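You operate a simulated robot arm through the tools that you are given. There is no shell and no other tool. Be economical: measure what you need, move in short steps, check, and stop when the job is done.

The job below is to be done with a simulated robot arm. You get a single attempt, and the scene is never put back.

## Task
Put the blue brush on the clear end of the desk. Put the purple pad on the top of the teal table away on the middle shelf of the door rack. Open the rear drawer, put the purple bracket in the inside of the rear drawer, then shut the drawer. Push the wide drawer shut. Put the purple brush from the lower shelf of the door rack on the top of the end box. Fetch the teal relay from the top of the narrow table and set it in the teal tray there. Fetch the blue tensioner and set it on the bottom shelf of the tall rack. Open the filters drawer, take the grey filter on the top shelf between the trolleys and put it away in the inside of the filters drawer and shut the drawer again. Put the grey end plate on the second shelf from the bottom of the teal rack. The order is free. Set down upright: purple bracket, blue tensioner, grey filter.
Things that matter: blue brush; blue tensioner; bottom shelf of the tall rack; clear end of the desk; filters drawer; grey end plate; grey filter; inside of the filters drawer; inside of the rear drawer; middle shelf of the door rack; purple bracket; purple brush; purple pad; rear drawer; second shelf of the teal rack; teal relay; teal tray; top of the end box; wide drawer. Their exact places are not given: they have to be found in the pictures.

The check looks at the end state, three seconds after you hand in, the way a careful person would. Anything else that was tipped, shoved, dropped, spilled or broken makes it a failure.

## Robot
A 7-joint arm with a two-finger parallel gripper on a trunk, on a base that drives. Base frame: it is fixed to the floor where the robot stands at the start and does not move with it; the origin is under the middle of the robot, x ahead of it, y to its left, z up; the surface under the hand at the start is at about z = 63. Lengths are in cm, angles in rad, forces in N, time in s.
With the tool pointing down near the work surface it reaches from about 24 to 58 cm from the robot's upright axis, wherever it stands. Its first joint turns from -2.897 to 2.897 rad. Places, roughly: blue brush (12x5x7 cm) [50, 10, 70]; blue tensioner (3x4x6 cm) [1320, -410, 90]; bottom shelf of the tall rack [1310, -350, 40]; clear end of the desk (24x22 cm) [178, -294, 76]; filters drawer [310, 180, 90]; grey end plate (5x5x5 cm) [50, -30, 60]; grey filter (6x4x8 cm) [560, -900, 90]; inside of the filters drawer [310, 190, 90]; inside of the rear drawer [770, -330, 100]; middle shelf of the door rack [1050, -280, 120]; purple bracket (6x8x7 cm) [640, -320, 120]; purple brush (12x5x7 cm) [1060, -270, 90]; purple pad (9x7x5 cm) [50, -10, 60]; rear drawer [770, -330, 100]; second shelf of the teal rack [-110, 280, 60]; teal relay (3x4x6 cm) [1310, -420, 90]; teal tray (15x11x4 cm) [1310, -440, 90]; top of the end box [870, -270, 150]; wide drawer [820, -240, 100]. Payload 3.4 kg.
Tool frame: the origin (TCP) lies between the finger pads and is the grasp point; the fingertips stand 3 cm ahead of it; z points along the fingers, y is the line along which they close. The gripper opens to 9.4 cm. The fingers are 2.8 cm wide and 1 cm thick; the gripper's body (5 by 9.6 cm) begins 5.5 cm behind the TCP.
Orientation is that of the tool frame in the base frame, as [roll, pitch, yaw] about the fixed x, y, z axes, in that order (R = Rz(yaw) Ry(pitch) Rx(roll)). With the fingers straight down and closing along the base's y, the tool's x points along the base's -x, its y along +y and its z along -z.

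## Interface
- The arm moves only by the tool drive_tool. Its argument "targets" is a list of rows, each a list of 3 entries, a list of its own where there are three numbers: the finger opening in cm, from 0 to 9.4, then the shift along the base's x, y, z in units of 50 mm (1.0 is 50 mm), then the turn, a rotation vector about the base's x, y, z in units of 4 degrees (1.0 is 4 degrees). In form: [[gripper, [tx, ty, tz], [wx, wy, wz]], ...]. A call has 1 to 12 rows; each row shifts and turns the commanded pose from where the row before left it. A call with a number of a shift or a turn outside -1 to 1 is refused whole. A row lasts 0.2 s, in which the tool goes at most 5 cm and 0.15 rad; a call with a longer step from one row to the next is refused whole, and so is a gripper value outside its range. A pose out of reach is approached as far as the arm can. The call stops where the force on the tool passes 40 N (or 10 N more than at its start, if that is more) or the arm is blocked; 0.2 s more then pass. The fingers move at their own pace (about 7.2 cm/s each) and stop on an object; they squeeze with about 30 N. The grip force told is the motor's: it shows also when the fingers shut on nothing. Time passes only in rows, and 0.2 s behind the last, so rows that do not move let the fingers close. It gives the time, the measured TCP pose, the force on the tool (base axes), the opening and the grip force at its end, in the units of the frame above (readings bear some noise), with the torque about the TCP (base axes, N m) and any sound that the robot's microphone picked up.
- Cameras (640 x 400 px; columns grow to the right, rows downward): "scene" is now at [0.01, 12.01, 144.22]; the picture's right is [-0.49, -0.87, 0.00], its down [-0.75, 0.42, -0.52] and it looks along [0.45, -0.25, -0.86] (base axes); focal length 275 px, centre (320, 200). "wrist" rides on the gripper at [7.6, 1.4, -10.2] in the tool frame; the picture's right is [-0.18, 0.98, 0.00], its down [-0.75, -0.14, -0.64] and it looks along [-0.63, -0.12, 0.77] (tool axes); focal length 243 px, centre (320, 200).
- capture(camera): a new picture of that camera. It takes no simulated time.
- slide_trunk(by): slides the trunk up (or, below 0, down) by that many cm; the arm and the scene camera ride with it, the base frame stays. It gives what a move gives, with no picture.
- roll_base(legs): drives the robot by 1 to 6 legs, each [ahead, left, turn to the left] in cm, cm and rad, along the robot's own axes; the way and the turn of a leg run together, so that a leg with both is an arc; at most 150 cm and 3.142 rad a leg. The arm and the cameras ride along, it lands a little off, and it stops where it bumps. It gives what a move gives.
- pan_tilt(pan, tilt): turns the head with the scene camera to pan (to the left, within 2.705 rad either way) and tilt (down, from -0.506 to 1.204), counted from straight ahead of the robot. It gives what a move gives.
- point_at(camera, pixels): for up to 12 pixels [column, row] of the newest picture of that camera ("zoom" is the newest enlarged one), the place [x, y, z] in the base frame of the surface seen there, good to about 0.3 cm. It takes no simulated time.
- enlarge(camera, box): a new picture of the part [left, top, right, bottom] of that camera's present view, enlarged. It takes no simulated time.
- sign_off(): hands the job in; it is judged then, once.

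Work in short steps. Measure before you move; look again where a grasp or a placing could have gone wrong, and mend it. You have 357 turns and 276 pictures in all, those below and enlarged ones among them. Open the gripper and draw the arm clear of the work before you hand the job in, unless the task says otherwise; then end with one line.

The tools are called after "Emit:" by a JSON object that holds its "fn" and its "kwargs". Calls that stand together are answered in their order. drive_tool: Moves the arm, as the interface text tells. Its arguments: {"type":"object","properties":{"targets":{"type":"array","items":{"type":"array"}}},"required":["targets"]} The other tools are called the same way: slide_trunk (by) slides the trunk up or down; roll_base (legs) drives the base; pan_tilt (pan, tilt) turns the head that bears the scene camera; capture (camera) takes a picture; point_at (camera, pixels) gives the place of the surface under pixels of a picture; enlarge (camera, box) takes an enlarged picture of a part of a camera's view; sign_off () hands the job in.

At the start:

```text
time_s: 0.0
ee_pos: [36.78, 2.8, 87.16]
tcp_rot: [-3.14, -0.001, -3.141]
force: [-0.9, -0.2, -0.4]
wrist_torque: [0.01, 0.0, 0.01]
width: 9.4
finger_force: 0.1
trunk travel left (down, up): [-12.5, 26.1]
robot x, y, heading: [0.23, 0.32, -0.006]
head pan, tilt: [-0.513, 1.028]
```

scene: 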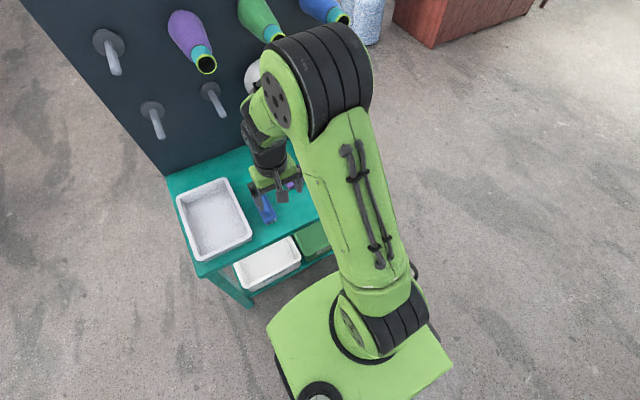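
wrist: 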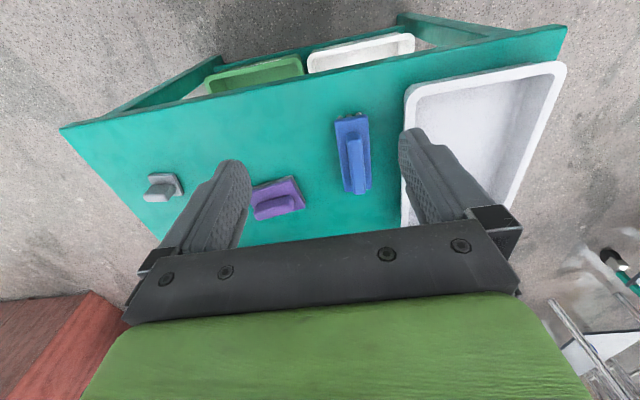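

The wrist picture shows the blue brush (355,155), the purple pad (277,200) and the grey end plate (163,187). I measure them.

Emit:
{"fn": "point_at", "kwargs": {"camera": "wrist", "pixels": [[340, 122], [366, 122], [348, 190], [368, 188], [355, 155], [253, 190], [292, 178], [277, 205], [300, 205], [163, 187], [165, 177], [250, 140]]}}

Emit:
{"fn": "enlarge", "kwargs": {"camera": "wrist", "box": [120, 90, 420, 260]}}

Emit:
{"fn": "pan_tilt", "kwargs": {"pan": 0, "tilt": 0.3}}

```text
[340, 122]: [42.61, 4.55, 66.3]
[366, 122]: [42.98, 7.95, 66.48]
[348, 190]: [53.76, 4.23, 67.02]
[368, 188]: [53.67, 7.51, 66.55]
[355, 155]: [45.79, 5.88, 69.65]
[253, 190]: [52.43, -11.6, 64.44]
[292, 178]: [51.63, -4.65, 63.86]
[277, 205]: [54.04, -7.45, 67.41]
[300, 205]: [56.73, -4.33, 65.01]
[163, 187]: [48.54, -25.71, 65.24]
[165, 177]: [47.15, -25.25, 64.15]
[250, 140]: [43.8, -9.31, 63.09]
```

```text
2.13 times, centred on (270, 175) of wrist
```

zoom: 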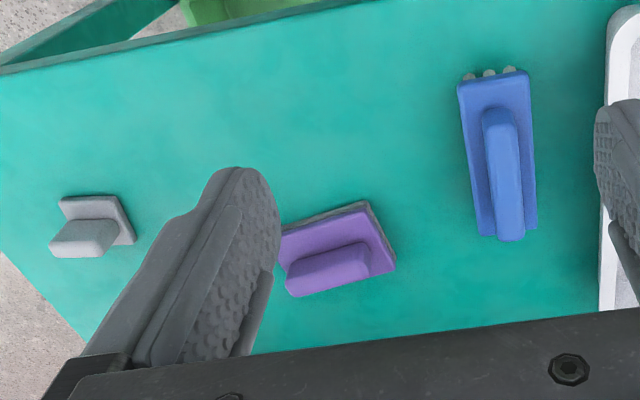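

```text
time_s: 1.1
ee_pos: [36.8, 2.84, 87.16]
tcp_rot: [3.139, -0.001, -3.142]
force: [-1.5, -0.8, 0.2]
wrist_torque: [-0.02, 0.04, -0.02]
width: 9.38
finger_force: 0.1
trunk travel left (down, up): [-12.5, 26.1]
robot x, y, heading: [0.36, 0.1, -0.002]
head pan, tilt: [0.0, 0.3]
```

The objects are located. I look round with the head to learn the surroundings.

Emit:
{"fn": "capture", "kwargs": {"camera": "scene"}}

Emit:
{"fn": "pan_tilt", "kwargs": {"pan": 1.9, "tilt": 0.3}}

Emit:
{"fn": "capture", "kwargs": {"camera": "scene"}}

Emit:
{"fn": "pan_tilt", "kwargs": {"pan": -1.3, "tilt": 0.2}}

Emit:
{"fn": "capture", "kwargs": {"camera": "scene"}}

```text
272 pictures are left
```

scene: 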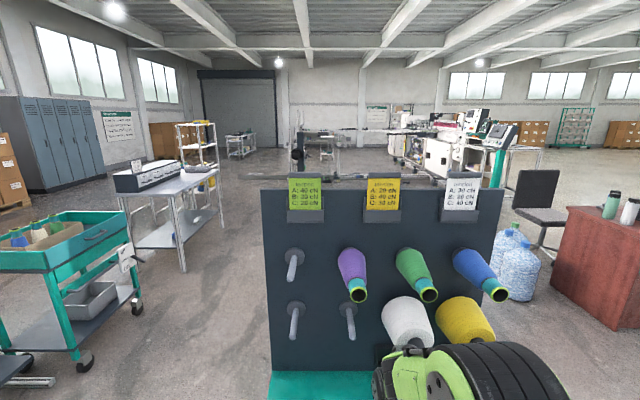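

```text
time_s: 3.0
ee_pos: [36.81, 2.73, 87.19]
tcp_rot: [-3.141, 0.001, -3.141]
force: [-0.3, -0.1, -0.3]
wrist_torque: [-0.04, -0.01, 0.0]
width: 9.4
finger_force: 0.1
trunk travel left (down, up): [-12.5, 26.1]
robot x, y, heading: [-0.08, 0.01, 0.001]
head pan, tilt: [1.901, 0.3]
```

```text
271 pictures are left
```

scene: 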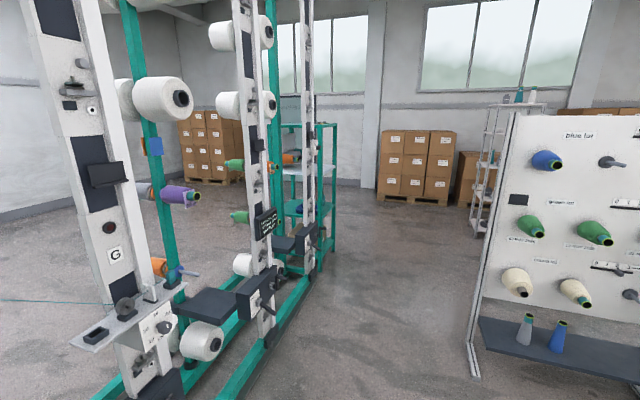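

```text
time_s: 5.7
ee_pos: [36.91, 2.72, 87.29]
tcp_rot: [3.142, 0.001, 3.141]
force: [0.2, -0.2, 0.6]
wrist_torque: [0.02, -0.01, -0.01]
width: 9.4
finger_force: 0.0
trunk travel left (down, up): [-12.5, 26.1]
robot x, y, heading: [-0.17, 0.21, 0.0]
head pan, tilt: [-1.3, 0.201]
```

```text
270 pictures are left
```

scene: 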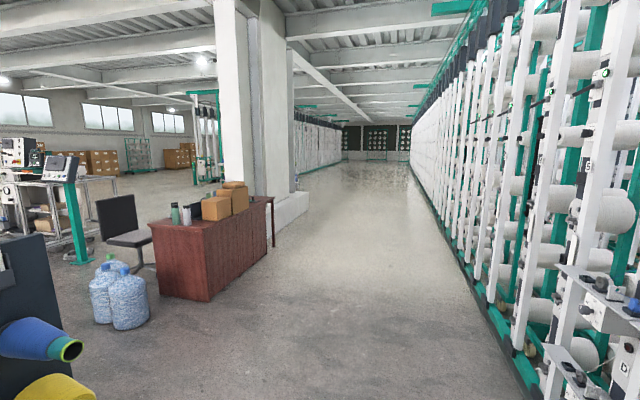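

The end plate's ridge runs roughly along y, so I need the fingers closing along x. I roll the base 20 cm to the right and then turn the wrist.

Emit:
{"fn": "roll_base", "kwargs": {"legs": [[0, -20, 0]]}}

Emit:
{"fn": "drive_tool", "kwargs": {"targets": [[9.4, [0, 0, 0], [0, 0, 1]], [9.4, [0, 0, 0], [0, 0, 1]], [9.4, [0, 0, 0], [0, 0, 1]], [9.4, [0, 0, 0], [0, 0, 1]], [9.4, [0, 0, 0], [0, 0, 1]], [9.4, [0, 0, 0], [0, 0, 1]], [9.4, [0, 0, 0], [0, 0, 1]], [9.4, [0, 0, 0], [0, 0, 1]], [9.4, [0, 0, 0], [0, 0, 1]], [9.4, [0, 0, 0], [0, 0, 1]], [9.4, [0, 0, 0], [0, 0, 1]], [9.4, [0, 0, 0], [0, 0, 1]]]}}

Emit:
{"fn": "drive_tool", "kwargs": {"targets": [[9.4, [0, 0, 0], [0, 0, 1]], [9.4, [0, 0, 0], [0, 0, 1]], [9.4, [0, 0, 0], [0, 0, 1]], [9.4, [0, 0, 0], [0, 0, 1]], [9.4, [0, 0, 0], [0, 0, 1]], [9.4, [0, 0, 0], [0, 0, 1]], [9.4, [0, 0, 0], [0, 0, 1]], [9.4, [0, 0, 0], [0, 0, 1]], [9.4, [0, 0, 0], [0, 0, 1]], [9.4, [0, 0, 0], [0, 0, 1]], [9.4, [0, 0, 0], [0, 0, 0.5]], [9.4, [0.5, 0, 0], [0, 0, 0]]]}}

Emit:
{"fn": "capture", "kwargs": {"camera": "wrist"}}

```text
time_s: 7.3
ee_pos: [36.82, -17.49, 87.21]
tcp_rot: [3.14, 0.0, -3.142]
force: [0.8, -0.3, 0.4]
wrist_torque: [0.04, 0.01, 0.0]
width: 9.4
finger_force: 0.2
trunk travel left (down, up): [-12.5, 26.1]
robot x, y, heading: [0.26, -20.2, -0.001]
head pan, tilt: [-1.3, 0.201]
```

```text
time_s: 9.9
ee_pos: [36.71, -17.35, 87.21]
tcp_rot: [3.141, 0.0, -2.303]
force: [-0.3, -0.2, -0.4]
wrist_torque: [0.02, 0.02, 0.02]
width: 9.4
finger_force: 0.1
trunk travel left (down, up): [-12.5, 26.1]
robot x, y, heading: [-0.5, -20.46, 0.002]
head pan, tilt: [-1.3, 0.201]
```

```text
time_s: 12.5
ee_pos: [39.52, -17.16, 87.11]
tcp_rot: [3.141, -0.001, -1.567]
force: [0.6, 0.3, -0.7]
wrist_torque: [0.04, -0.02, 0.0]
width: 9.43
finger_force: 0.1
trunk travel left (down, up): [-12.5, 26.1]
robot x, y, heading: [0.28, -19.99, -0.004]
head pan, tilt: [-1.3, 0.201]
```

```text
269 pictures are left
```

wrist: 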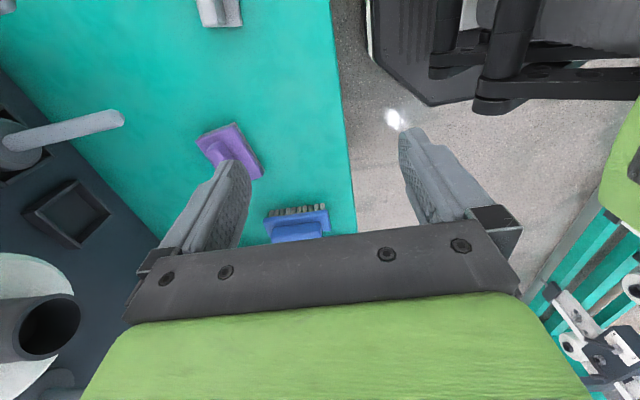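

The grey thing at (218,10) is the end plate. I move above it (x +8.8, y -8.5) and down a little, then look.

Emit:
{"fn": "drive_tool", "kwargs": {"targets": [[9.4, [0.6, -0.57, 0], [0, 0, 0]], [9.4, [0.6, -0.57, 0], [0, 0, 0]], [9.4, [0.6, -0.57, 0], [0, 0, 0]], [9.4, [0, 0, -0.8], [0, 0, 0]]]}}

Emit:
{"fn": "capture", "kwargs": {"camera": "wrist"}}

```text
time_s: 13.5
ee_pos: [48.53, -25.95, 83.29]
tcp_rot: [3.14, -0.001, -1.568]
force: [0.3, 0.0, 0.0]
wrist_torque: [-0.02, -0.01, 0.01]
width: 9.39
finger_force: 0.1
trunk travel left (down, up): [-12.5, 26.1]
robot x, y, heading: [0.16, -20.06, 0.0]
head pan, tilt: [-1.3, 0.201]
```

```text
268 pictures are left
```

wrist: 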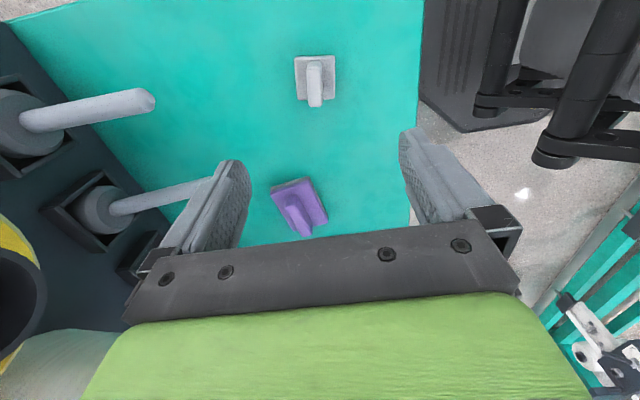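

The plate's ridge is vertical in the picture at (316,85). I measure it and the peg tips nearby.

Emit:
{"fn": "point_at", "kwargs": {"camera": "wrist", "pixels": [[315, 68], [315, 85], [315, 103], [298, 75], [333, 75], [316, 56], [148, 100], [205, 190], [300, 215], [285, 195], [318, 195]]}}

Emit:
{"fn": "enlarge", "kwargs": {"camera": "wrist", "box": [260, 40, 380, 120]}}

```text
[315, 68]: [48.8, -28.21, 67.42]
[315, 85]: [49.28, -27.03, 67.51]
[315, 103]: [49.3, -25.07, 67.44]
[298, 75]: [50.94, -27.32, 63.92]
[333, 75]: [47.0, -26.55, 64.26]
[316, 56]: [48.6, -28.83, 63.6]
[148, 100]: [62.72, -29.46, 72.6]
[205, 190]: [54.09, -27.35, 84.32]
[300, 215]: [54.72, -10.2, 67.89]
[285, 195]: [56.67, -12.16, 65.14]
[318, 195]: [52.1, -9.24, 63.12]
```

```text
5.00 times, centred on (320, 80) of wrist
```

zoom: 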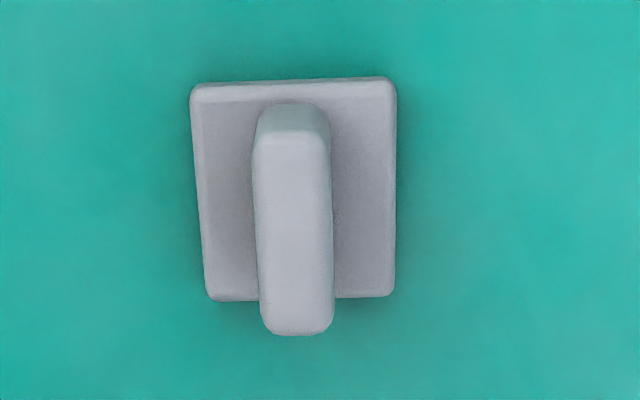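

Ridge centre is (49.0,-26.9), its foot at about 64.2; I go to TCP z 67.6 and close.

Emit:
{"fn": "drive_tool", "kwargs": {"targets": [[9.4, [0.1, -0.18, -0.5], [0, 0, 0]], [9.4, [0, 0, -0.8], [0, 0, 0]], [9.4, [0, 0, -0.8], [0, 0, 0]], [9.4, [0, 0, -0.8], [0, 0, 0]], [9.4, [0, 0, -0.24], [0, 0, 0]], [0, [0, 0, 0], [0, 0, 0]], [0, [0, 0, 0], [0, 0, 0]], [0, [0, 0, 0], [0, 0, 0]], [0, [0, 0, 0], [0, 0, 0]]]}}

Emit:
{"fn": "capture", "kwargs": {"camera": "wrist"}}

```text
time_s: 15.5
ee_pos: [48.93, -26.63, 67.33]
tcp_rot: [3.139, 0.0, -1.571]
force: [0.6, 0.7, -0.5]
wrist_torque: [0.03, 0.01, -0.02]
width: 1.92
finger_force: 30.2
trunk travel left (down, up): [-12.5, 26.1]
robot x, y, heading: [-0.14, -20.64, 0.001]
head pan, tilt: [-1.3, 0.201]
```

```text
266 pictures are left
```

wrist: 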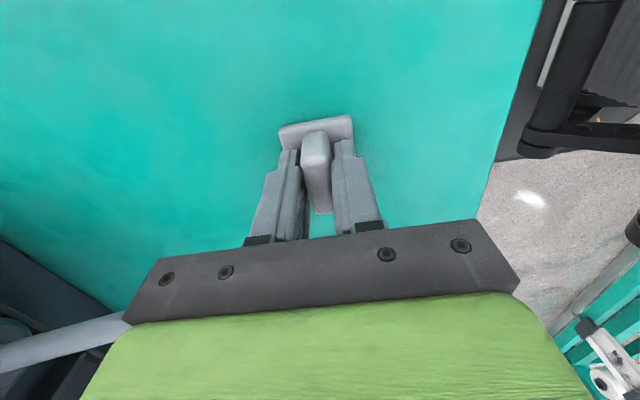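

Gripped at 1.9 cm. I lift, draw back, and look with the head towards the teal rack.

Emit:
{"fn": "drive_tool", "kwargs": {"targets": [[0, [0, 0, 0.6], [0, 0, 0]], [0, [0, 0, 1], [0, 0, 0]], [0, [0, 0, 1], [0, 0, 0]], [0, [0, 0, 1], [0, 0, 0]], [0, [-0.9, 0.4, 0.2], [0, 0, 0]], [0, [-0.9, 0.4, 0], [0, 0, 0]]]}}

Emit:
{"fn": "pan_tilt", "kwargs": {"pan": 1.9, "tilt": 0.4}}

Emit:
{"fn": "capture", "kwargs": {"camera": "scene"}}

Emit:
{"fn": "point_at", "kwargs": {"camera": "scene", "pixels": [[320, 250], [335, 245], [300, 200], [310, 160], [400, 300], [475, 370], [270, 340], [340, 210], [400, 240], [380, 180], [330, 100], [200, 340]]}}

Emit:
{"fn": "enlarge", "kwargs": {"camera": "scene", "box": [220, 60, 380, 260]}}

```text
refused: row 5 steps farther than a row can; nothing moved
```

```text
time_s: 18.2
ee_pos: [48.86, -26.63, 67.36]
tcp_rot: [3.141, -0.001, -1.57]
force: [-0.6, -0.9, 0.4]
wrist_torque: [0.0, 0.0, 0.01]
width: 1.93
finger_force: 30.3
trunk travel left (down, up): [-12.5, 26.1]
robot x, y, heading: [0.27, -20.11, -0.002]
head pan, tilt: [1.901, 0.4]
```

```text
265 pictures are left
```

scene: 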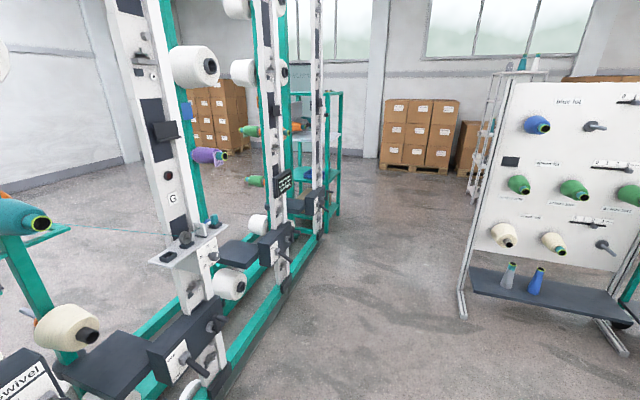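

```text
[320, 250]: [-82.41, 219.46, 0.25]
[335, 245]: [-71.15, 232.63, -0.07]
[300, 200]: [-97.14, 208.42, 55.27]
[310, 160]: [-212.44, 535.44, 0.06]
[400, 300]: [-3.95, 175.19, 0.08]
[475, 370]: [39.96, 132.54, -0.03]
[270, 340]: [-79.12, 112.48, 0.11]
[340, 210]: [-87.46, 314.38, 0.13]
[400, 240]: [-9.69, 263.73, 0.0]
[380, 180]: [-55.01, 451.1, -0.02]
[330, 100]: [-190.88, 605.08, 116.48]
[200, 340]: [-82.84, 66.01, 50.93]
```

```text
2.00 times, centred on (300, 160) of scene
```

zoom: 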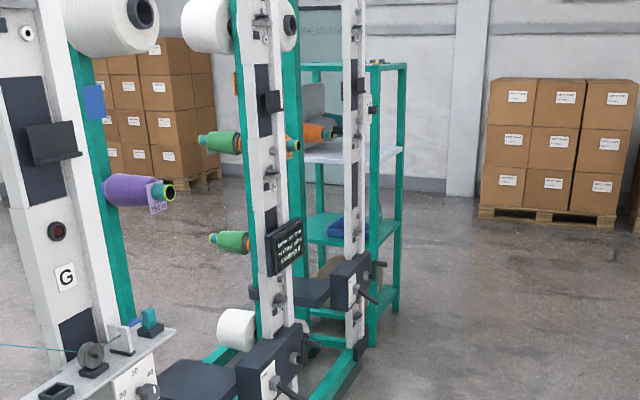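

The rack stands at about (-100, 280), with a free aisle at x≈-20. I lift the plate first, then draw back.

Emit:
{"fn": "drive_tool", "kwargs": {"targets": [[0, [0, 0, 0.6], [0, 0, 0]], [0, [0, 0, 0.9], [0, 0, 0]], [0, [0, 0, 0.9], [0, 0, 0]], [0, [0, 0, 0.9], [0, 0, 0]], [0, [-0.8, 0.4, 0.2], [0, 0, 0]], [0, [-0.8, 0.4, 0], [0, 0, 0]]]}}

Emit:
{"fn": "roll_base", "kwargs": {"legs": [[-25, 0, 0], [0, 0, 1.571], [130, 0, 0], [70, 0, 0]]}}

Emit:
{"fn": "pan_tilt", "kwargs": {"pan": 0.5, "tilt": 0.6}}

Emit:
{"fn": "capture", "kwargs": {"camera": "scene"}}

```text
time_s: 19.6
ee_pos: [40.88, -22.8, 85.05]
tcp_rot: [-3.139, -0.001, -1.57]
force: [-0.7, 2.0, -0.4]
wrist_torque: [-0.02, 0.01, -0.05]
width: 1.96
finger_force: 30.6
trunk travel left (down, up): [-12.5, 26.1]
robot x, y, heading: [0.1, -20.05, 0.003]
head pan, tilt: [1.901, 0.4]
```

```text
time_s: 34.8
ee_pos: [-19.45, 220.0, 85.03]
tcp_rot: [3.141, 0.001, -0.01]
force: [0.0, 0.9, -1.1]
wrist_torque: [-0.04, -0.02, 0.04]
width: 1.94
finger_force: 29.6
trunk travel left (down, up): [-12.5, 26.1]
robot x, y, heading: [-22.51, 179.18, 1.56]
head pan, tilt: [1.901, 0.4]
```

```text
time_s: 36.3
ee_pos: [-19.6, 220.05, 85.0]
tcp_rot: [3.14, -0.001, -0.012]
force: [-1.1, 0.3, 0.3]
wrist_torque: [-0.03, -0.01, 0.03]
width: 1.94
finger_force: 29.6
trunk travel left (down, up): [-12.5, 26.1]
robot x, y, heading: [-22.51, 179.03, 1.563]
head pan, tilt: [0.499, 0.6]
```

```text
263 pictures are left
```

scene: 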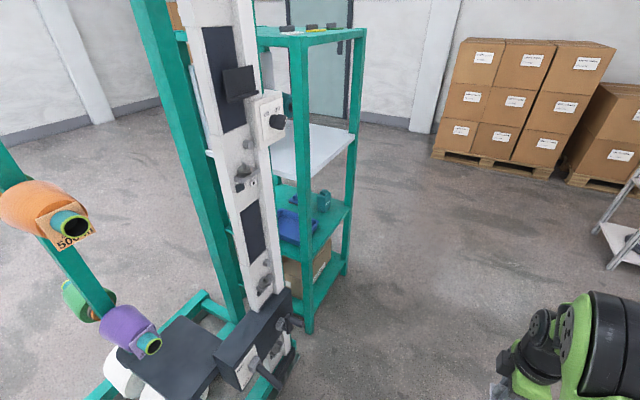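

The rack's open +x face lies between posts (300,..) and (350,..). I measure its posts and shelf.

Emit:
{"fn": "point_at", "kwargs": {"camera": "scene", "pixels": [[308, 325], [345, 270], [310, 245], [345, 205], [315, 230], [335, 210], [323, 200], [330, 250], [322, 160], [352, 130], [300, 40], [290, 350]]}}

Emit:
{"fn": "enlarge", "kwargs": {"camera": "scene", "box": [250, 120, 370, 340]}}

```text
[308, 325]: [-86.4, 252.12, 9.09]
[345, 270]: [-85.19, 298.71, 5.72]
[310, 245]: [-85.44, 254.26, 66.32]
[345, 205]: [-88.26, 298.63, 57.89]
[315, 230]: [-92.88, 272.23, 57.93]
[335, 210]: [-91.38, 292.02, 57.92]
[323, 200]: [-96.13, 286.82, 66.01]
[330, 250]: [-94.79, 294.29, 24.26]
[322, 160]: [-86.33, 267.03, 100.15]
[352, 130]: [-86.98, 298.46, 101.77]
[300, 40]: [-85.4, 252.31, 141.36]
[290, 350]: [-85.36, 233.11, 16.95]
```

```text
1.82 times, centred on (310, 230) of scene
```

zoom: 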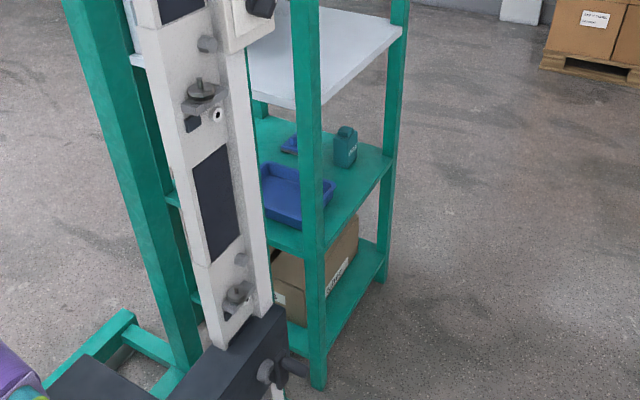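

The shelf is at z≈58, x from -85 inwards, y 252–299, with a tray and a canister on it. I drive to stand before it and turn to face it.

Emit:
{"fn": "roll_base", "kwargs": {"legs": [[97, 0, 0], [0, 0, 1.571], [10, 0, 0]]}}

Emit:
{"fn": "drive_tool", "kwargs": {"targets": [[0, [0, 0, 0], [0, 0, -1]], [0, [0, 0, 0], [0, 0, -1]], [0, [0, 0, 0], [0, 0, -1]], [0, [0, 0, 0], [0, 0, -1]], [0, [0, 0, 0], [0, 0, -1]], [0, [0, 0, 0], [0, 0, -1]], [0, [0, 0, 0], [0, 0, -1]], [0, [0, 0, 0], [0, 0, -1]], [0, [0, 0, 0], [0, 0, -1]], [0, [0, 0, 0], [0, 0, -1]], [0, [0, 0, 0], [0, 0, -1]], [0, [0, 0, 0], [0, 0, -1]]]}}

Emit:
{"fn": "drive_tool", "kwargs": {"targets": [[0, [0, 0, 0], [0, 0, -1]], [0, [0, 0, 0], [0, 0, -1]], [0, [0, 0, 0], [0, 0, -1]], [0, [0, 0, 0], [0, 0, -1]], [0, [0, 0, 0], [0, 0, -1]], [0, [0, 0, 0], [0, 0, -1]], [0, [0, 0, 0], [0, 0, -1]], [0, [0, 0, 0], [0, 0, -1]], [0, [0, 0, 0], [0, 0, -1]], [0, [0, 0, 0], [0, 0, -1]], [0, [0, 0, 0], [0, 0, -0.5]]]}}

Emit:
{"fn": "capture", "kwargs": {"camera": "wrist"}}

Emit:
{"fn": "pan_tilt", "kwargs": {"pan": 0, "tilt": 0.7}}

Emit:
{"fn": "capture", "kwargs": {"camera": "scene"}}

```text
time_s: 45.9
ee_pos: [-72.99, 278.23, 84.86]
tcp_rot: [3.14, 0.0, 1.568]
force: [-0.5, 0.1, -0.5]
wrist_torque: [0.0, 0.0, -0.02]
width: 1.91
finger_force: 29.9
trunk travel left (down, up): [-12.5, 26.1]
robot x, y, heading: [-32.16, 275.51, 3.135]
head pan, tilt: [0.499, 0.6]
```

```text
time_s: 48.5
ee_pos: [-72.99, 278.34, 84.88]
tcp_rot: [3.141, -0.001, 0.728]
force: [-0.3, 0.0, -0.4]
wrist_torque: [-0.01, -0.02, 0.01]
width: 1.96
finger_force: 30.4
trunk travel left (down, up): [-12.5, 26.1]
robot x, y, heading: [-32.25, 276.25, 3.139]
head pan, tilt: [0.499, 0.6]
```

```text
time_s: 50.9
ee_pos: [-73.05, 278.33, 84.79]
tcp_rot: [3.141, 0.001, -0.006]
force: [-0.6, -0.3, 0.2]
wrist_torque: [0.0, 0.02, -0.04]
width: 1.94
finger_force: 29.9
trunk travel left (down, up): [-12.5, 26.1]
robot x, y, heading: [-32.6, 275.14, 3.14]
head pan, tilt: [0.499, 0.6]
```

```text
261 pictures are left
```

wrist: 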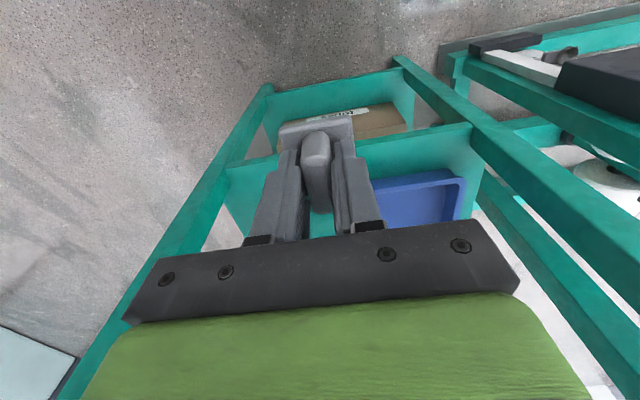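

```text
time_s: 51.8
ee_pos: [-73.09, 278.38, 84.81]
tcp_rot: [3.14, -0.001, -0.004]
force: [0.2, -0.6, -0.3]
wrist_torque: [0.02, 0.0, -0.04]
width: 1.92
finger_force: 30.0
trunk travel left (down, up): [-12.5, 26.1]
robot x, y, heading: [-32.4, 275.73, 3.138]
head pan, tilt: [0.0, 0.7]
```

```text
260 pictures are left
```

scene: 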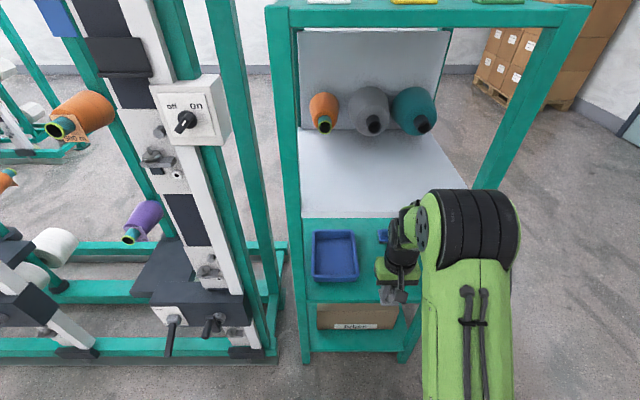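

The tray is at (335,258); the free part of the shelf lies to its right, front. I measure.

Emit:
{"fn": "point_at", "kwargs": {"camera": "scene", "pixels": [[315, 282], [358, 278], [358, 235], [340, 292], [370, 290], [384, 236], [365, 225], [370, 260], [330, 303], [372, 215], [398, 210]]}}

Emit:
{"fn": "enlarge", "kwargs": {"camera": "scene", "box": [290, 190, 450, 320]}}

```text
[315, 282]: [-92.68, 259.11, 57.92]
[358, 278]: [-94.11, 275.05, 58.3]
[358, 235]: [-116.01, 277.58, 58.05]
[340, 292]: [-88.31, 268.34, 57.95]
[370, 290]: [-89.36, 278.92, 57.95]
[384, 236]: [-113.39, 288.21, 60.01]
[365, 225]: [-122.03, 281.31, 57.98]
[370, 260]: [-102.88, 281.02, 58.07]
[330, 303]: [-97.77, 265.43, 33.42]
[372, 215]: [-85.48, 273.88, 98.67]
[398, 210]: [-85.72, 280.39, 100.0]
```

```text
3.08 times, centred on (370, 255) of scene
```

zoom: 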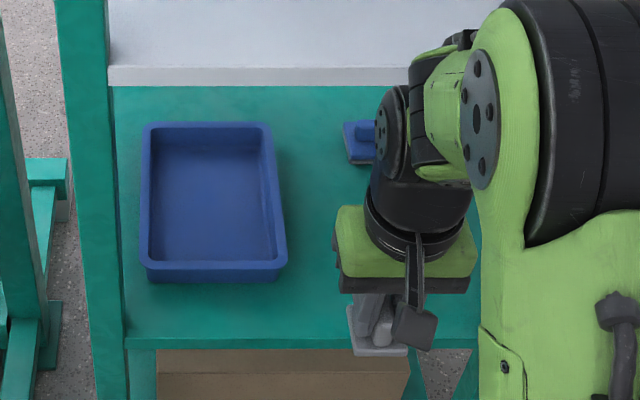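

The canister is hidden behind the hand; I move the hand 12 cm aside (−y) and look again.

Emit:
{"fn": "drive_tool", "kwargs": {"targets": [[0, [0, -1, 0], [0, 0, 0]], [0, [0, -1, 0], [0, 0, 0]], [0, [0, -0.6, 0], [0, 0, 0]]]}}

Emit:
{"fn": "enlarge", "kwargs": {"camera": "scene", "box": [290, 190, 450, 320]}}

```text
time_s: 52.6
ee_pos: [-73.02, 265.39, 84.81]
tcp_rot: [-3.141, -0.001, -0.005]
force: [0.0, -1.1, -1.3]
wrist_torque: [0.01, -0.01, -0.02]
width: 1.92
finger_force: 29.7
trunk travel left (down, up): [-12.5, 26.1]
robot x, y, heading: [-31.84, 275.39, 3.141]
head pan, tilt: [0.0, 0.7]
```

```text
3.08 times, centred on (370, 255) of scene
```

zoom: 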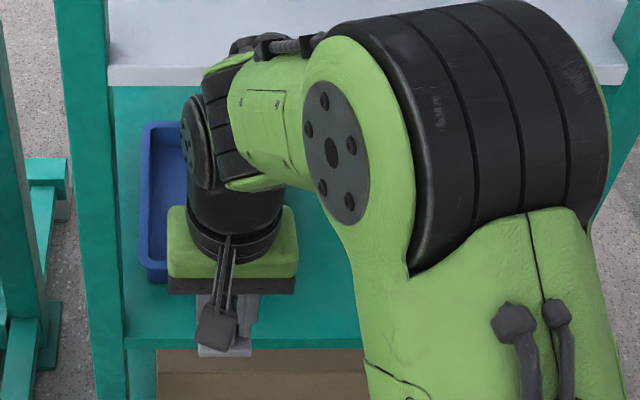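

The forearm blocks the view from this side; I move the hand to the other side.

Emit:
{"fn": "drive_tool", "kwargs": {"targets": [[0, [0, 1, 0], [0, 0, 0]], [0, [0, 1, 0], [0, 0, 0]], [0, [0, 1, 0], [0, 0, 0]], [0, [0, 1, 0], [0, 0, 0]], [0, [0, 1, 0], [0, 0, 0]], [0, [0, 1, 0], [0, 0, 0]]]}}

Emit:
{"fn": "enlarge", "kwargs": {"camera": "scene", "box": [290, 190, 450, 320]}}

Emit:
{"fn": "point_at", "kwargs": {"camera": "zoom", "pixels": [[400, 250], [400, 320], [430, 320], [330, 250], [370, 150], [440, 250]]}}

```text
time_s: 54.0
ee_pos: [-73.01, 295.36, 85.03]
tcp_rot: [3.14, 0.001, -0.003]
force: [0.4, 0.2, -0.8]
wrist_torque: [-0.01, 0.02, 0.0]
width: 1.94
finger_force: 29.9
trunk travel left (down, up): [-12.5, 26.1]
robot x, y, heading: [-32.43, 275.47, 3.141]
head pan, tilt: [0.0, 0.7]
```

```text
3.08 times, centred on (370, 255) of scene
```

zoom: 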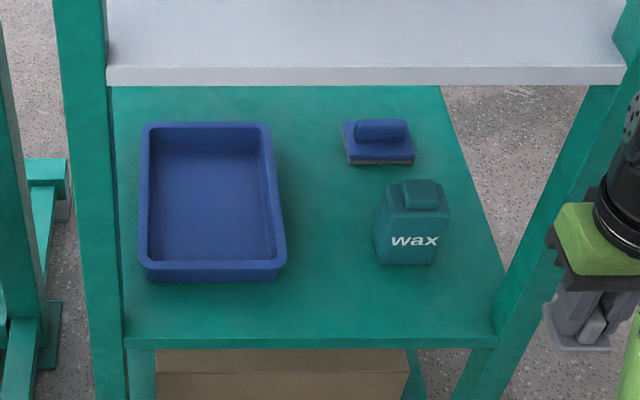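

```text
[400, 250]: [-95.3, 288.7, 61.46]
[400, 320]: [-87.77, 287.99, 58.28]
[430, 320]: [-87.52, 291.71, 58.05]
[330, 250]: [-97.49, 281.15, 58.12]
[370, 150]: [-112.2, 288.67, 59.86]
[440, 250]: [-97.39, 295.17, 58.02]
```

The free spot is (-91.5, 280.5) between tray and wax canister. I lower the hand outside the rack first, then roll in.

Emit:
{"fn": "drive_tool", "kwargs": {"targets": [[0, [0, -0.9, 0], [0, 0, 0]], [0, [0, -0.9, 0], [0, 0, 0]], [0, [0, -0.9, 0], [0, 0, 0]], [0, [0, -0.27, -0.7], [0, 0, 0]], [0, [0, 0, -0.9], [0, 0, 0]], [0, [0, 0, -0.9], [0, 0, 0]], [0, [0, 0, -0.9], [0, 0, 0]], [0, [0, 0, -0.4], [0, 0, 0]]]}}

Emit:
{"fn": "roll_base", "kwargs": {"legs": [[12, 0, 0]]}}

Emit:
{"fn": "capture", "kwargs": {"camera": "scene"}}

Emit:
{"fn": "capture", "kwargs": {"camera": "wrist"}}

```text
time_s: 55.8
ee_pos: [-73.06, 280.44, 65.85]
tcp_rot: [3.141, -0.001, -0.004]
force: [0.2, -0.5, -0.8]
wrist_torque: [0.0, 0.02, -0.03]
width: 1.93
finger_force: 29.3
trunk travel left (down, up): [-12.5, 26.1]
robot x, y, heading: [-32.08, 275.28, 3.143]
head pan, tilt: [0.0, 0.7]
```

```text
time_s: 57.2
ee_pos: [-84.1, 280.44, 65.61]
tcp_rot: [3.141, -0.013, -0.003]
force: [-0.1, 0.5, -0.7]
wrist_torque: [-0.04, 0.0, 0.01]
width: 1.92
finger_force: 29.9
trunk travel left (down, up): [-12.5, 26.1]
robot x, y, heading: [-43.95, 275.07, 3.137]
head pan, tilt: [0.0, 0.7]
stopped in leg 1: the robot was blocked; the commanded pose is now the measured one
```

```text
256 pictures are left
```

scene: 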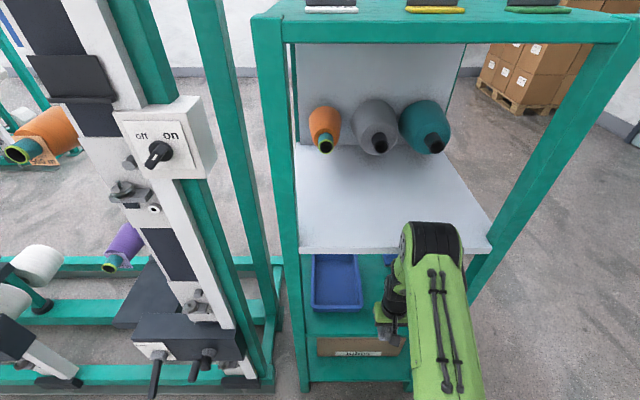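

```text
255 pictures are left
```

wrist: 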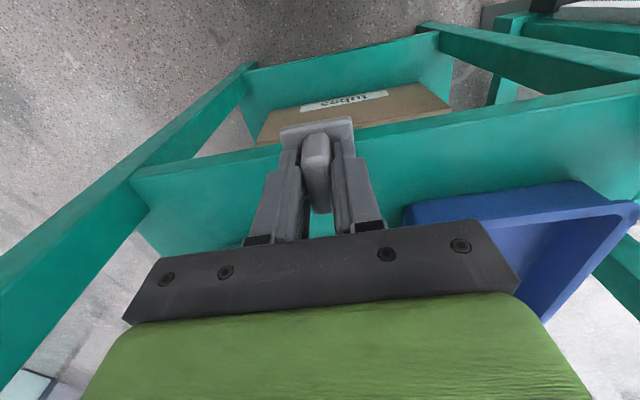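

The forearm's elbow met the edge of the upper shelf. I back off 10 cm, raise the tool while lowering the trunk, so the elbow stays lower, and reach in with the arm extended.

Emit:
{"fn": "roll_base", "kwargs": {"legs": [[-11, 0, 0]]}}

Emit:
{"fn": "drive_tool", "kwargs": {"targets": [[0, [0, 0, 0.9], [0, 0, 0]], [0, [0, 0, 0.9], [0, 0, 0]], [0, [0, 0, 0.7], [0, 0.18, 0]]]}}

Emit:
{"fn": "slide_trunk", "kwargs": {"by": -12.4}}

Emit:
{"fn": "capture", "kwargs": {"camera": "scene"}}

Emit:
{"fn": "point_at", "kwargs": {"camera": "scene", "pixels": [[435, 235], [430, 215], [455, 215], [400, 270], [350, 230], [340, 275], [360, 275]]}}

```text
time_s: 58.4
ee_pos: [-73.28, 280.5, 65.63]
tcp_rot: [3.139, -0.013, -0.003]
force: [0.2, 0.2, 0.7]
wrist_torque: [0.0, 0.01, 0.02]
width: 1.94
finger_force: 29.5
trunk travel left (down, up): [-12.5, 26.1]
robot x, y, heading: [-33.25, 275.33, 3.136]
head pan, tilt: [0.0, 0.7]
```

```text
time_s: 59.2
ee_pos: [-73.14, 280.1, 78.24]
tcp_rot: [3.14, -0.002, -0.006]
force: [-0.8, 0.3, 0.0]
wrist_torque: [0.03, -0.03, 0.03]
width: 1.92
finger_force: 30.6
trunk travel left (down, up): [-12.5, 26.1]
robot x, y, heading: [-32.85, 275.42, 3.136]
head pan, tilt: [0.0, 0.7]
```

```text
time_s: 60.7
ee_pos: [-73.17, 280.13, 65.6]
tcp_rot: [3.139, -0.001, -0.006]
force: [-0.3, 0.2, -0.5]
wrist_torque: [0.04, -0.01, 0.01]
width: 1.95
finger_force: 29.6
trunk travel left (down, up): [-0.1, 38.5]
robot x, y, heading: [-32.86, 275.27, 3.138]
head pan, tilt: [0.0, 0.7]
```

```text
254 pictures are left
```

scene: 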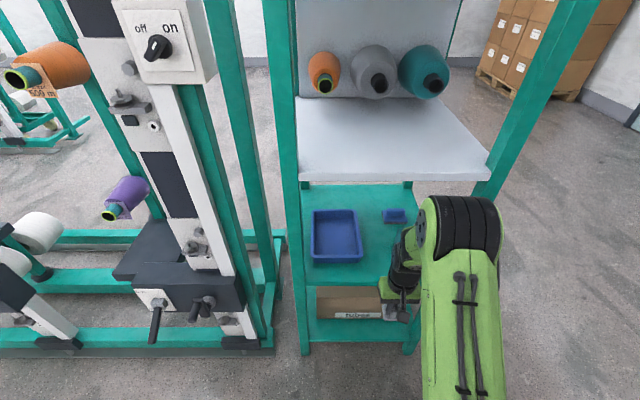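

```text
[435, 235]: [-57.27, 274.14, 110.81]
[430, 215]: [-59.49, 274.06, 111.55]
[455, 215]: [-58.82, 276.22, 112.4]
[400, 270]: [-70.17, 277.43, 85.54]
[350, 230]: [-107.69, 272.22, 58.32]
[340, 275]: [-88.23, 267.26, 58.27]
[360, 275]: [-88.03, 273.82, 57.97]
```

The elbow is now at x≈-60; extending the arm should keep it off the upper shelf. I reach in to x=-90 in small rows.

Emit:
{"fn": "drive_tool", "kwargs": {"targets": [[0, [-0.6, 0, 0], [0, 0, 0]], [0, [-0.6, 0, 0], [0, 0, 0]], [0, [-0.6, 0, 0], [0, 0, 0]], [0, [-0.6, 0, 0], [0, 0, 0]], [0, [-0.5, 0, 0], [0, 0, 0]]]}}

Emit:
{"fn": "capture", "kwargs": {"camera": "scene"}}

Emit:
{"fn": "capture", "kwargs": {"camera": "wrist"}}

```text
time_s: 61.9
ee_pos: [-87.8, 279.88, 65.44]
tcp_rot: [3.14, -0.003, -0.006]
force: [1.1, 0.8, 0.0]
wrist_torque: [0.04, 0.0, 0.01]
width: 1.9
finger_force: 30.0
trunk travel left (down, up): [-0.1, 38.5]
robot x, y, heading: [-32.86, 275.4, 3.139]
head pan, tilt: [0.0, 0.7]
```

```text
253 pictures are left
```

scene: 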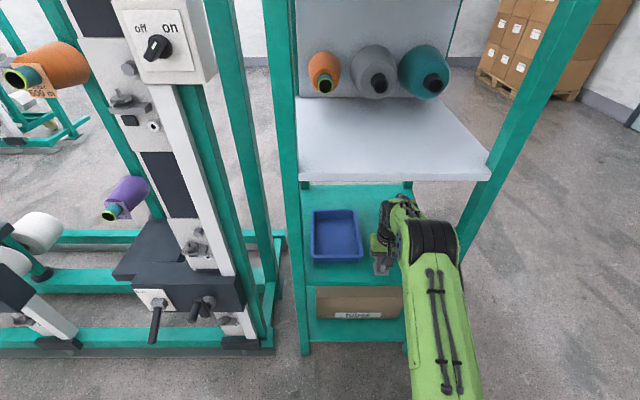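

```text
252 pictures are left
```

wrist: 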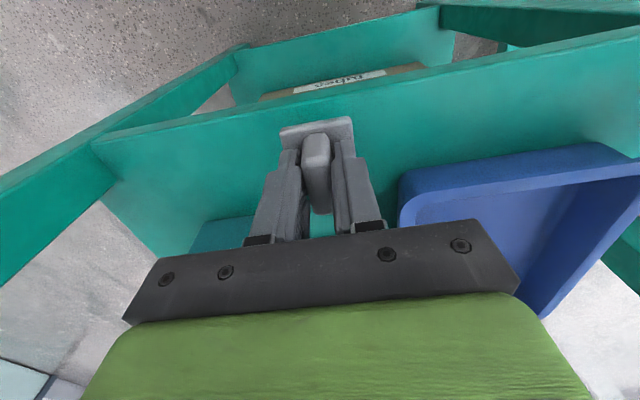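

No contact; the shelf edge is under the plate. I go 2.4 cm further in and lower to TCP z 62.3.

Emit:
{"fn": "drive_tool", "kwargs": {"targets": [[0, [-0.5, 0.06, 0], [0, 0, 0]], [0, [0, 0, -0.3], [0, 0, 0]], [0, [0, 0, -0.25], [0, 0, 0]], [0, [0, 0, -0.1], [0, 0, 0]]]}}

Emit:
{"fn": "enlarge", "kwargs": {"camera": "wrist", "box": [200, 80, 440, 230]}}

```text
time_s: 62.9
ee_pos: [-90.33, 280.37, 62.34]
tcp_rot: [3.139, 0.0, -0.004]
force: [0.1, -0.8, 1.8]
wrist_torque: [0.01, 0.05, 0.02]
width: 1.93
finger_force: 29.8
trunk travel left (down, up): [-0.1, 38.5]
robot x, y, heading: [-32.86, 275.59, 3.135]
head pan, tilt: [0.0, 0.7]
```

```text
2.67 times, centred on (320, 155) of wrist
```

zoom: 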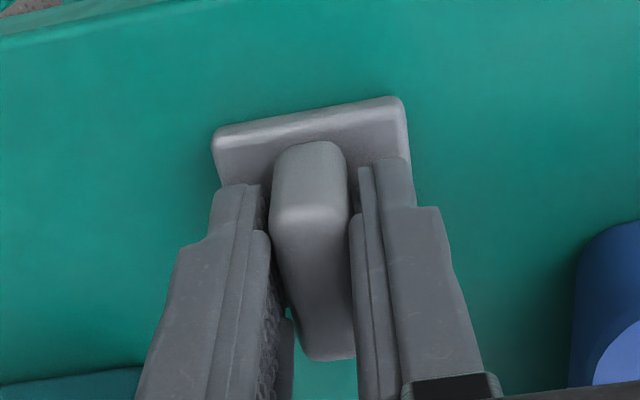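

Down to about the surface with light contact. I open to 4.5 cm, lift a bit, and check the plate.

Emit:
{"fn": "drive_tool", "kwargs": {"targets": [[1.9, [0, 0, -0.04], [0, 0, 0]], [4.5, [0, 0, 0], [0, 0, 0]], [4.5, [0, 0, 0], [0, 0, 0]], [4.5, [0, 0, 0], [0, 0, 0]], [4.5, [0, 0, 0.6], [0, 0, 0]], [4.5, [0.2, 0, 0.4], [0, 0, 0]], [4.5, [0.9, 0, 0], [0, 0, 0]], [4.5, [0.9, 0, 0], [0, 0, 0]], [4.5, [0.9, 0, 0], [0, 0, 0]]]}}

Emit:
{"fn": "capture", "kwargs": {"camera": "scene"}}

```text
time_s: 64.9
ee_pos: [-75.54, 280.46, 67.35]
tcp_rot: [3.14, -0.002, -0.005]
force: [0.1, -0.2, 0.1]
wrist_torque: [0.0, 0.02, 0.04]
width: 4.51
finger_force: 0.0
trunk travel left (down, up): [-0.1, 38.5]
robot x, y, heading: [-32.95, 275.55, 3.14]
head pan, tilt: [0.0, 0.7]
```

```text
250 pictures are left
```

scene: 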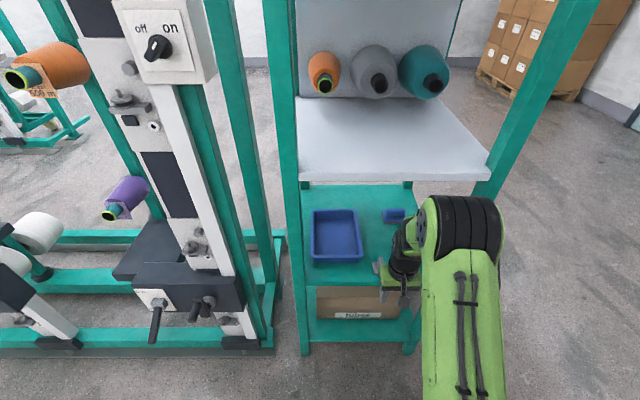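

The plate stands on the shelf at (378,268). I back away, raise the trunk again and drive back to the teal table.

Emit:
{"fn": "roll_base", "kwargs": {"legs": [[-14, 0, 0]]}}

Emit:
{"fn": "slide_trunk", "kwargs": {"by": 12.4}}

Emit:
{"fn": "capture", "kwargs": {"camera": "wrist"}}

Emit:
{"fn": "drive_tool", "kwargs": {"targets": [[9.4, [0.8, 0, 0.6], [0, 0, 0]], [9.4, [0.4, -0.8, 0.4], [0, 0, 0]]]}}

Emit:
{"fn": "roll_base", "kwargs": {"legs": [[0, 0, 1.571], [140, 0, 0], [130, 0, 0], [0, 0, 1.571]]}}

```text
time_s: 66.2
ee_pos: [-61.64, 280.38, 67.37]
tcp_rot: [3.141, -0.001, -0.006]
force: [-0.2, 0.3, -0.1]
wrist_torque: [0.01, 0.01, 0.02]
width: 4.51
finger_force: 0.1
trunk travel left (down, up): [-0.1, 38.5]
robot x, y, heading: [-18.74, 275.58, 3.141]
head pan, tilt: [0.0, 0.7]
```

```text
time_s: 67.8
ee_pos: [-61.67, 280.38, 79.62]
tcp_rot: [3.139, -0.001, -0.004]
force: [-0.1, -1.1, 0.2]
wrist_torque: [0.01, -0.01, 0.02]
width: 4.48
finger_force: 0.1
trunk travel left (down, up): [-12.5, 26.1]
robot x, y, heading: [-18.83, 275.56, 3.136]
head pan, tilt: [0.0, 0.7]
```

```text
249 pictures are left
```

wrist: 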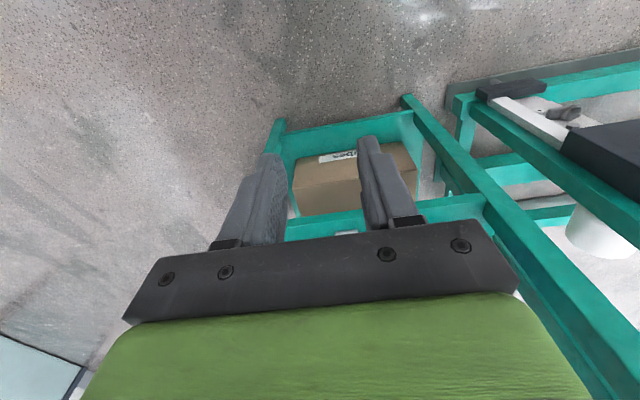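

```text
time_s: 68.4
ee_pos: [-55.54, 276.27, 84.41]
tcp_rot: [3.141, 0.0, -0.004]
force: [-0.5, -0.7, 0.0]
wrist_torque: [0.0, -0.03, 0.01]
width: 9.43
finger_force: 0.1
trunk travel left (down, up): [-12.5, 26.1]
robot x, y, heading: [-18.82, 275.39, 3.137]
head pan, tilt: [0.0, 0.7]
```

```text
time_s: 89.1
ee_pos: [6.48, 0.01, 84.46]
tcp_rot: [3.139, -0.001, 3.061]
force: [-0.3, 0.4, -0.5]
wrist_torque: [-0.01, 0.01, 0.0]
width: 9.42
finger_force: 0.1
trunk travel left (down, up): [-12.5, 26.1]
robot x, y, heading: [-29.78, 3.86, -0.076]
head pan, tilt: [0.0, 0.7]
```

Now I square up to the table with the brush ahead and look with the wrist camera.

Emit:
{"fn": "roll_base", "kwargs": {"legs": [[0, 0, 0.076], [29, 1.5, 0]]}}

Emit:
{"fn": "capture", "kwargs": {"camera": "wrist"}}

```text
time_s: 91.5
ee_pos: [35.42, 4.05, 84.28]
tcp_rot: [3.141, -0.002, 3.134]
force: [-0.4, -0.1, 0.0]
wrist_torque: [0.0, 0.04, 0.01]
width: 9.41
finger_force: 0.1
trunk travel left (down, up): [-12.5, 26.1]
robot x, y, heading: [-1.54, 4.87, -0.003]
head pan, tilt: [0.0, 0.7]
```

```text
248 pictures are left
```

wrist: 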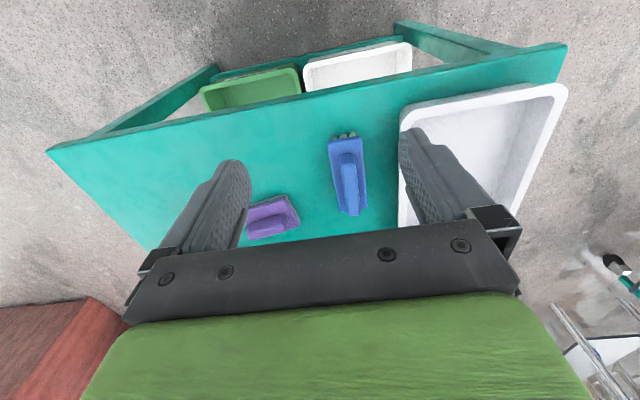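

I move above the brush and measure.

Emit:
{"fn": "point_at", "kwargs": {"camera": "wrist", "pixels": [[402, 130], [400, 200], [410, 215], [349, 165], [349, 205], [345, 160]]}}

Emit:
{"fn": "drive_tool", "kwargs": {"targets": [[9.4, [0.85, 0.1, -0.2], [0, 0, 0]], [9.4, [0.85, 0.1, -0.2], [0, 0, 0]], [9.4, [0.8, 0.1, -0.2], [0, 0, 0]]]}}

Emit:
{"fn": "capture", "kwargs": {"camera": "wrist"}}

Emit:
{"fn": "enlarge", "kwargs": {"camera": "wrist", "box": [240, 60, 400, 180]}}

```text
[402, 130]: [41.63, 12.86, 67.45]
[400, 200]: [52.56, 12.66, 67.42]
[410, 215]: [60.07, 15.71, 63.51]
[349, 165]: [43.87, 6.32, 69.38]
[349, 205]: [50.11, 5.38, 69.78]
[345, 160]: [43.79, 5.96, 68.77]
```

```text
time_s: 92.3
ee_pos: [48.01, 5.66, 81.62]
tcp_rot: [3.14, -0.003, 3.135]
force: [1.0, 0.2, -0.8]
wrist_torque: [0.03, 0.01, -0.01]
width: 9.42
finger_force: 0.0
trunk travel left (down, up): [-12.5, 26.1]
robot x, y, heading: [-1.39, 4.73, -0.008]
head pan, tilt: [0.0, 0.7]
```

```text
247 pictures are left
```

wrist: 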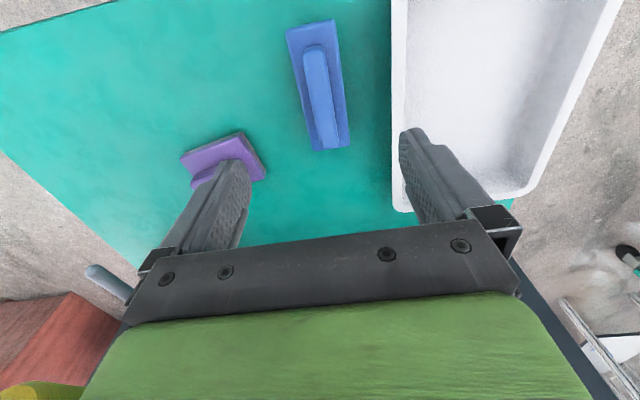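

```text
3.33 times, centred on (320, 120) of wrist
```

zoom: 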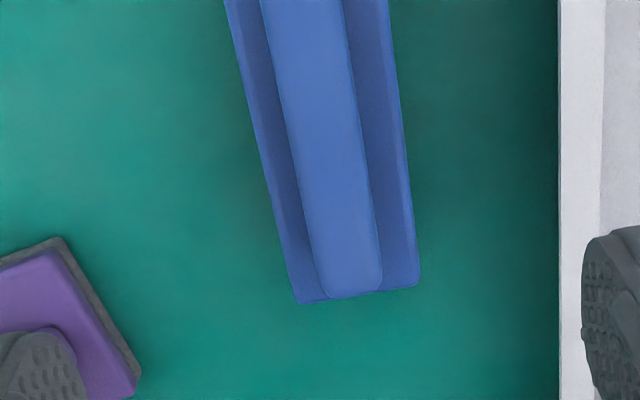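

Emit:
{"fn": "point_at", "kwargs": {"camera": "wrist", "pixels": [[313, 52], [320, 90], [325, 120], [328, 145], [305, 90], [341, 90], [292, 35], [331, 25]]}}

```text
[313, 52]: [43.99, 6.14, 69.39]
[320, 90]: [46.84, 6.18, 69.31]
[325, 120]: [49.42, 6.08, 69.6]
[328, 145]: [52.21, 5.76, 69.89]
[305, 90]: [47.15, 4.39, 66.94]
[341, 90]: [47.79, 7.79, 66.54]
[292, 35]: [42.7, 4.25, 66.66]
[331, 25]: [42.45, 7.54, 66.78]
```

Body centre is (48.3, 6.05), its top at 66.7; I grip the body itself with opening 7, TCP at z 66.8.

Emit:
{"fn": "drive_tool", "kwargs": {"targets": [[7, [0.06, 0.08, -0.5], [0, 0, 0]], [7, [0, 0, -0.8], [0, 0, 0]], [7, [0, 0, -0.8], [0, 0, 0]], [7, [0, 0, -0.86], [0, 0, 0]], [0, [0, 0, 0], [0, 0, 0]], [0, [0, 0, 0], [0, 0, 0]], [0, [0, 0, 0], [0, 0, 0]], [0, [0, 0, 0.4], [0, 0, 0]], [0, [0, 0, 0.8], [0, 0, 0]], [0, [0, 0, 0.8], [0, 0, 0]], [0, [0, 0, 0.8], [0, 0, 0]], [0, [0, 0, 0.8], [0, 0, 0]]]}}

Emit:
{"fn": "capture", "kwargs": {"camera": "wrist"}}

```text
time_s: 94.9
ee_pos: [48.09, 5.9, 84.66]
tcp_rot: [3.141, -0.003, 3.135]
force: [-0.2, -0.3, -1.1]
wrist_torque: [-0.03, -0.01, 0.04]
width: 4.92
finger_force: 30.1
trunk travel left (down, up): [-12.5, 26.1]
robot x, y, heading: [-1.39, 4.99, -0.005]
head pan, tilt: [0.0, 0.7]
```

```text
245 pictures are left
```

wrist: 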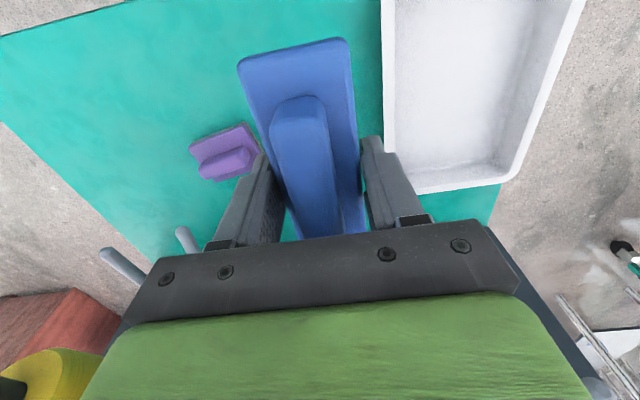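

The brush is held at 4.9 cm. I draw back, and look towards the desk.

Emit:
{"fn": "drive_tool", "kwargs": {"targets": [[0, [-0.9, 0, 0], [0, 0, 0]], [0, [-0.9, 0, 0], [0, 0, 0]]]}}

Emit:
{"fn": "pan_tilt", "kwargs": {"pan": -1.0, "tilt": 0.25}}

Emit:
{"fn": "capture", "kwargs": {"camera": "scene"}}

Emit:
{"fn": "enlarge", "kwargs": {"camera": "scene", "box": [200, 140, 460, 300]}}

```text
time_s: 95.5
ee_pos: [39.01, 5.88, 84.76]
tcp_rot: [3.139, 0.002, 3.136]
force: [0.8, -0.1, -0.6]
wrist_torque: [0.01, -0.01, 0.03]
width: 4.89
finger_force: 30.2
trunk travel left (down, up): [-12.5, 26.1]
robot x, y, heading: [-1.62, 5.09, -0.007]
head pan, tilt: [0.0, 0.7]
```

```text
time_s: 96.8
ee_pos: [39.04, 6.02, 84.72]
tcp_rot: [3.139, -0.003, 3.136]
force: [1.2, -0.6, -1.4]
wrist_torque: [0.02, 0.01, 0.0]
width: 4.88
finger_force: 29.9
trunk travel left (down, up): [-12.5, 26.1]
robot x, y, heading: [-1.71, 5.13, -0.007]
head pan, tilt: [-1.0, 0.25]
```

```text
244 pictures are left
```

scene: 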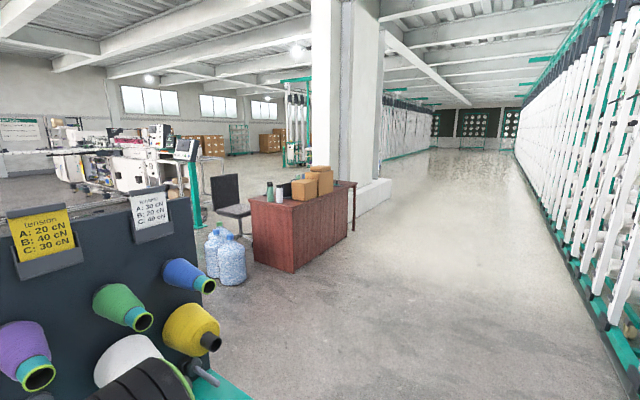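

```text
2.46 times, centred on (330, 220) of scene
```

zoom: 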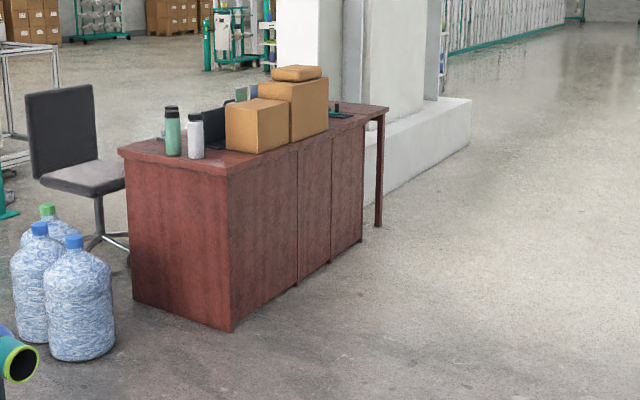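

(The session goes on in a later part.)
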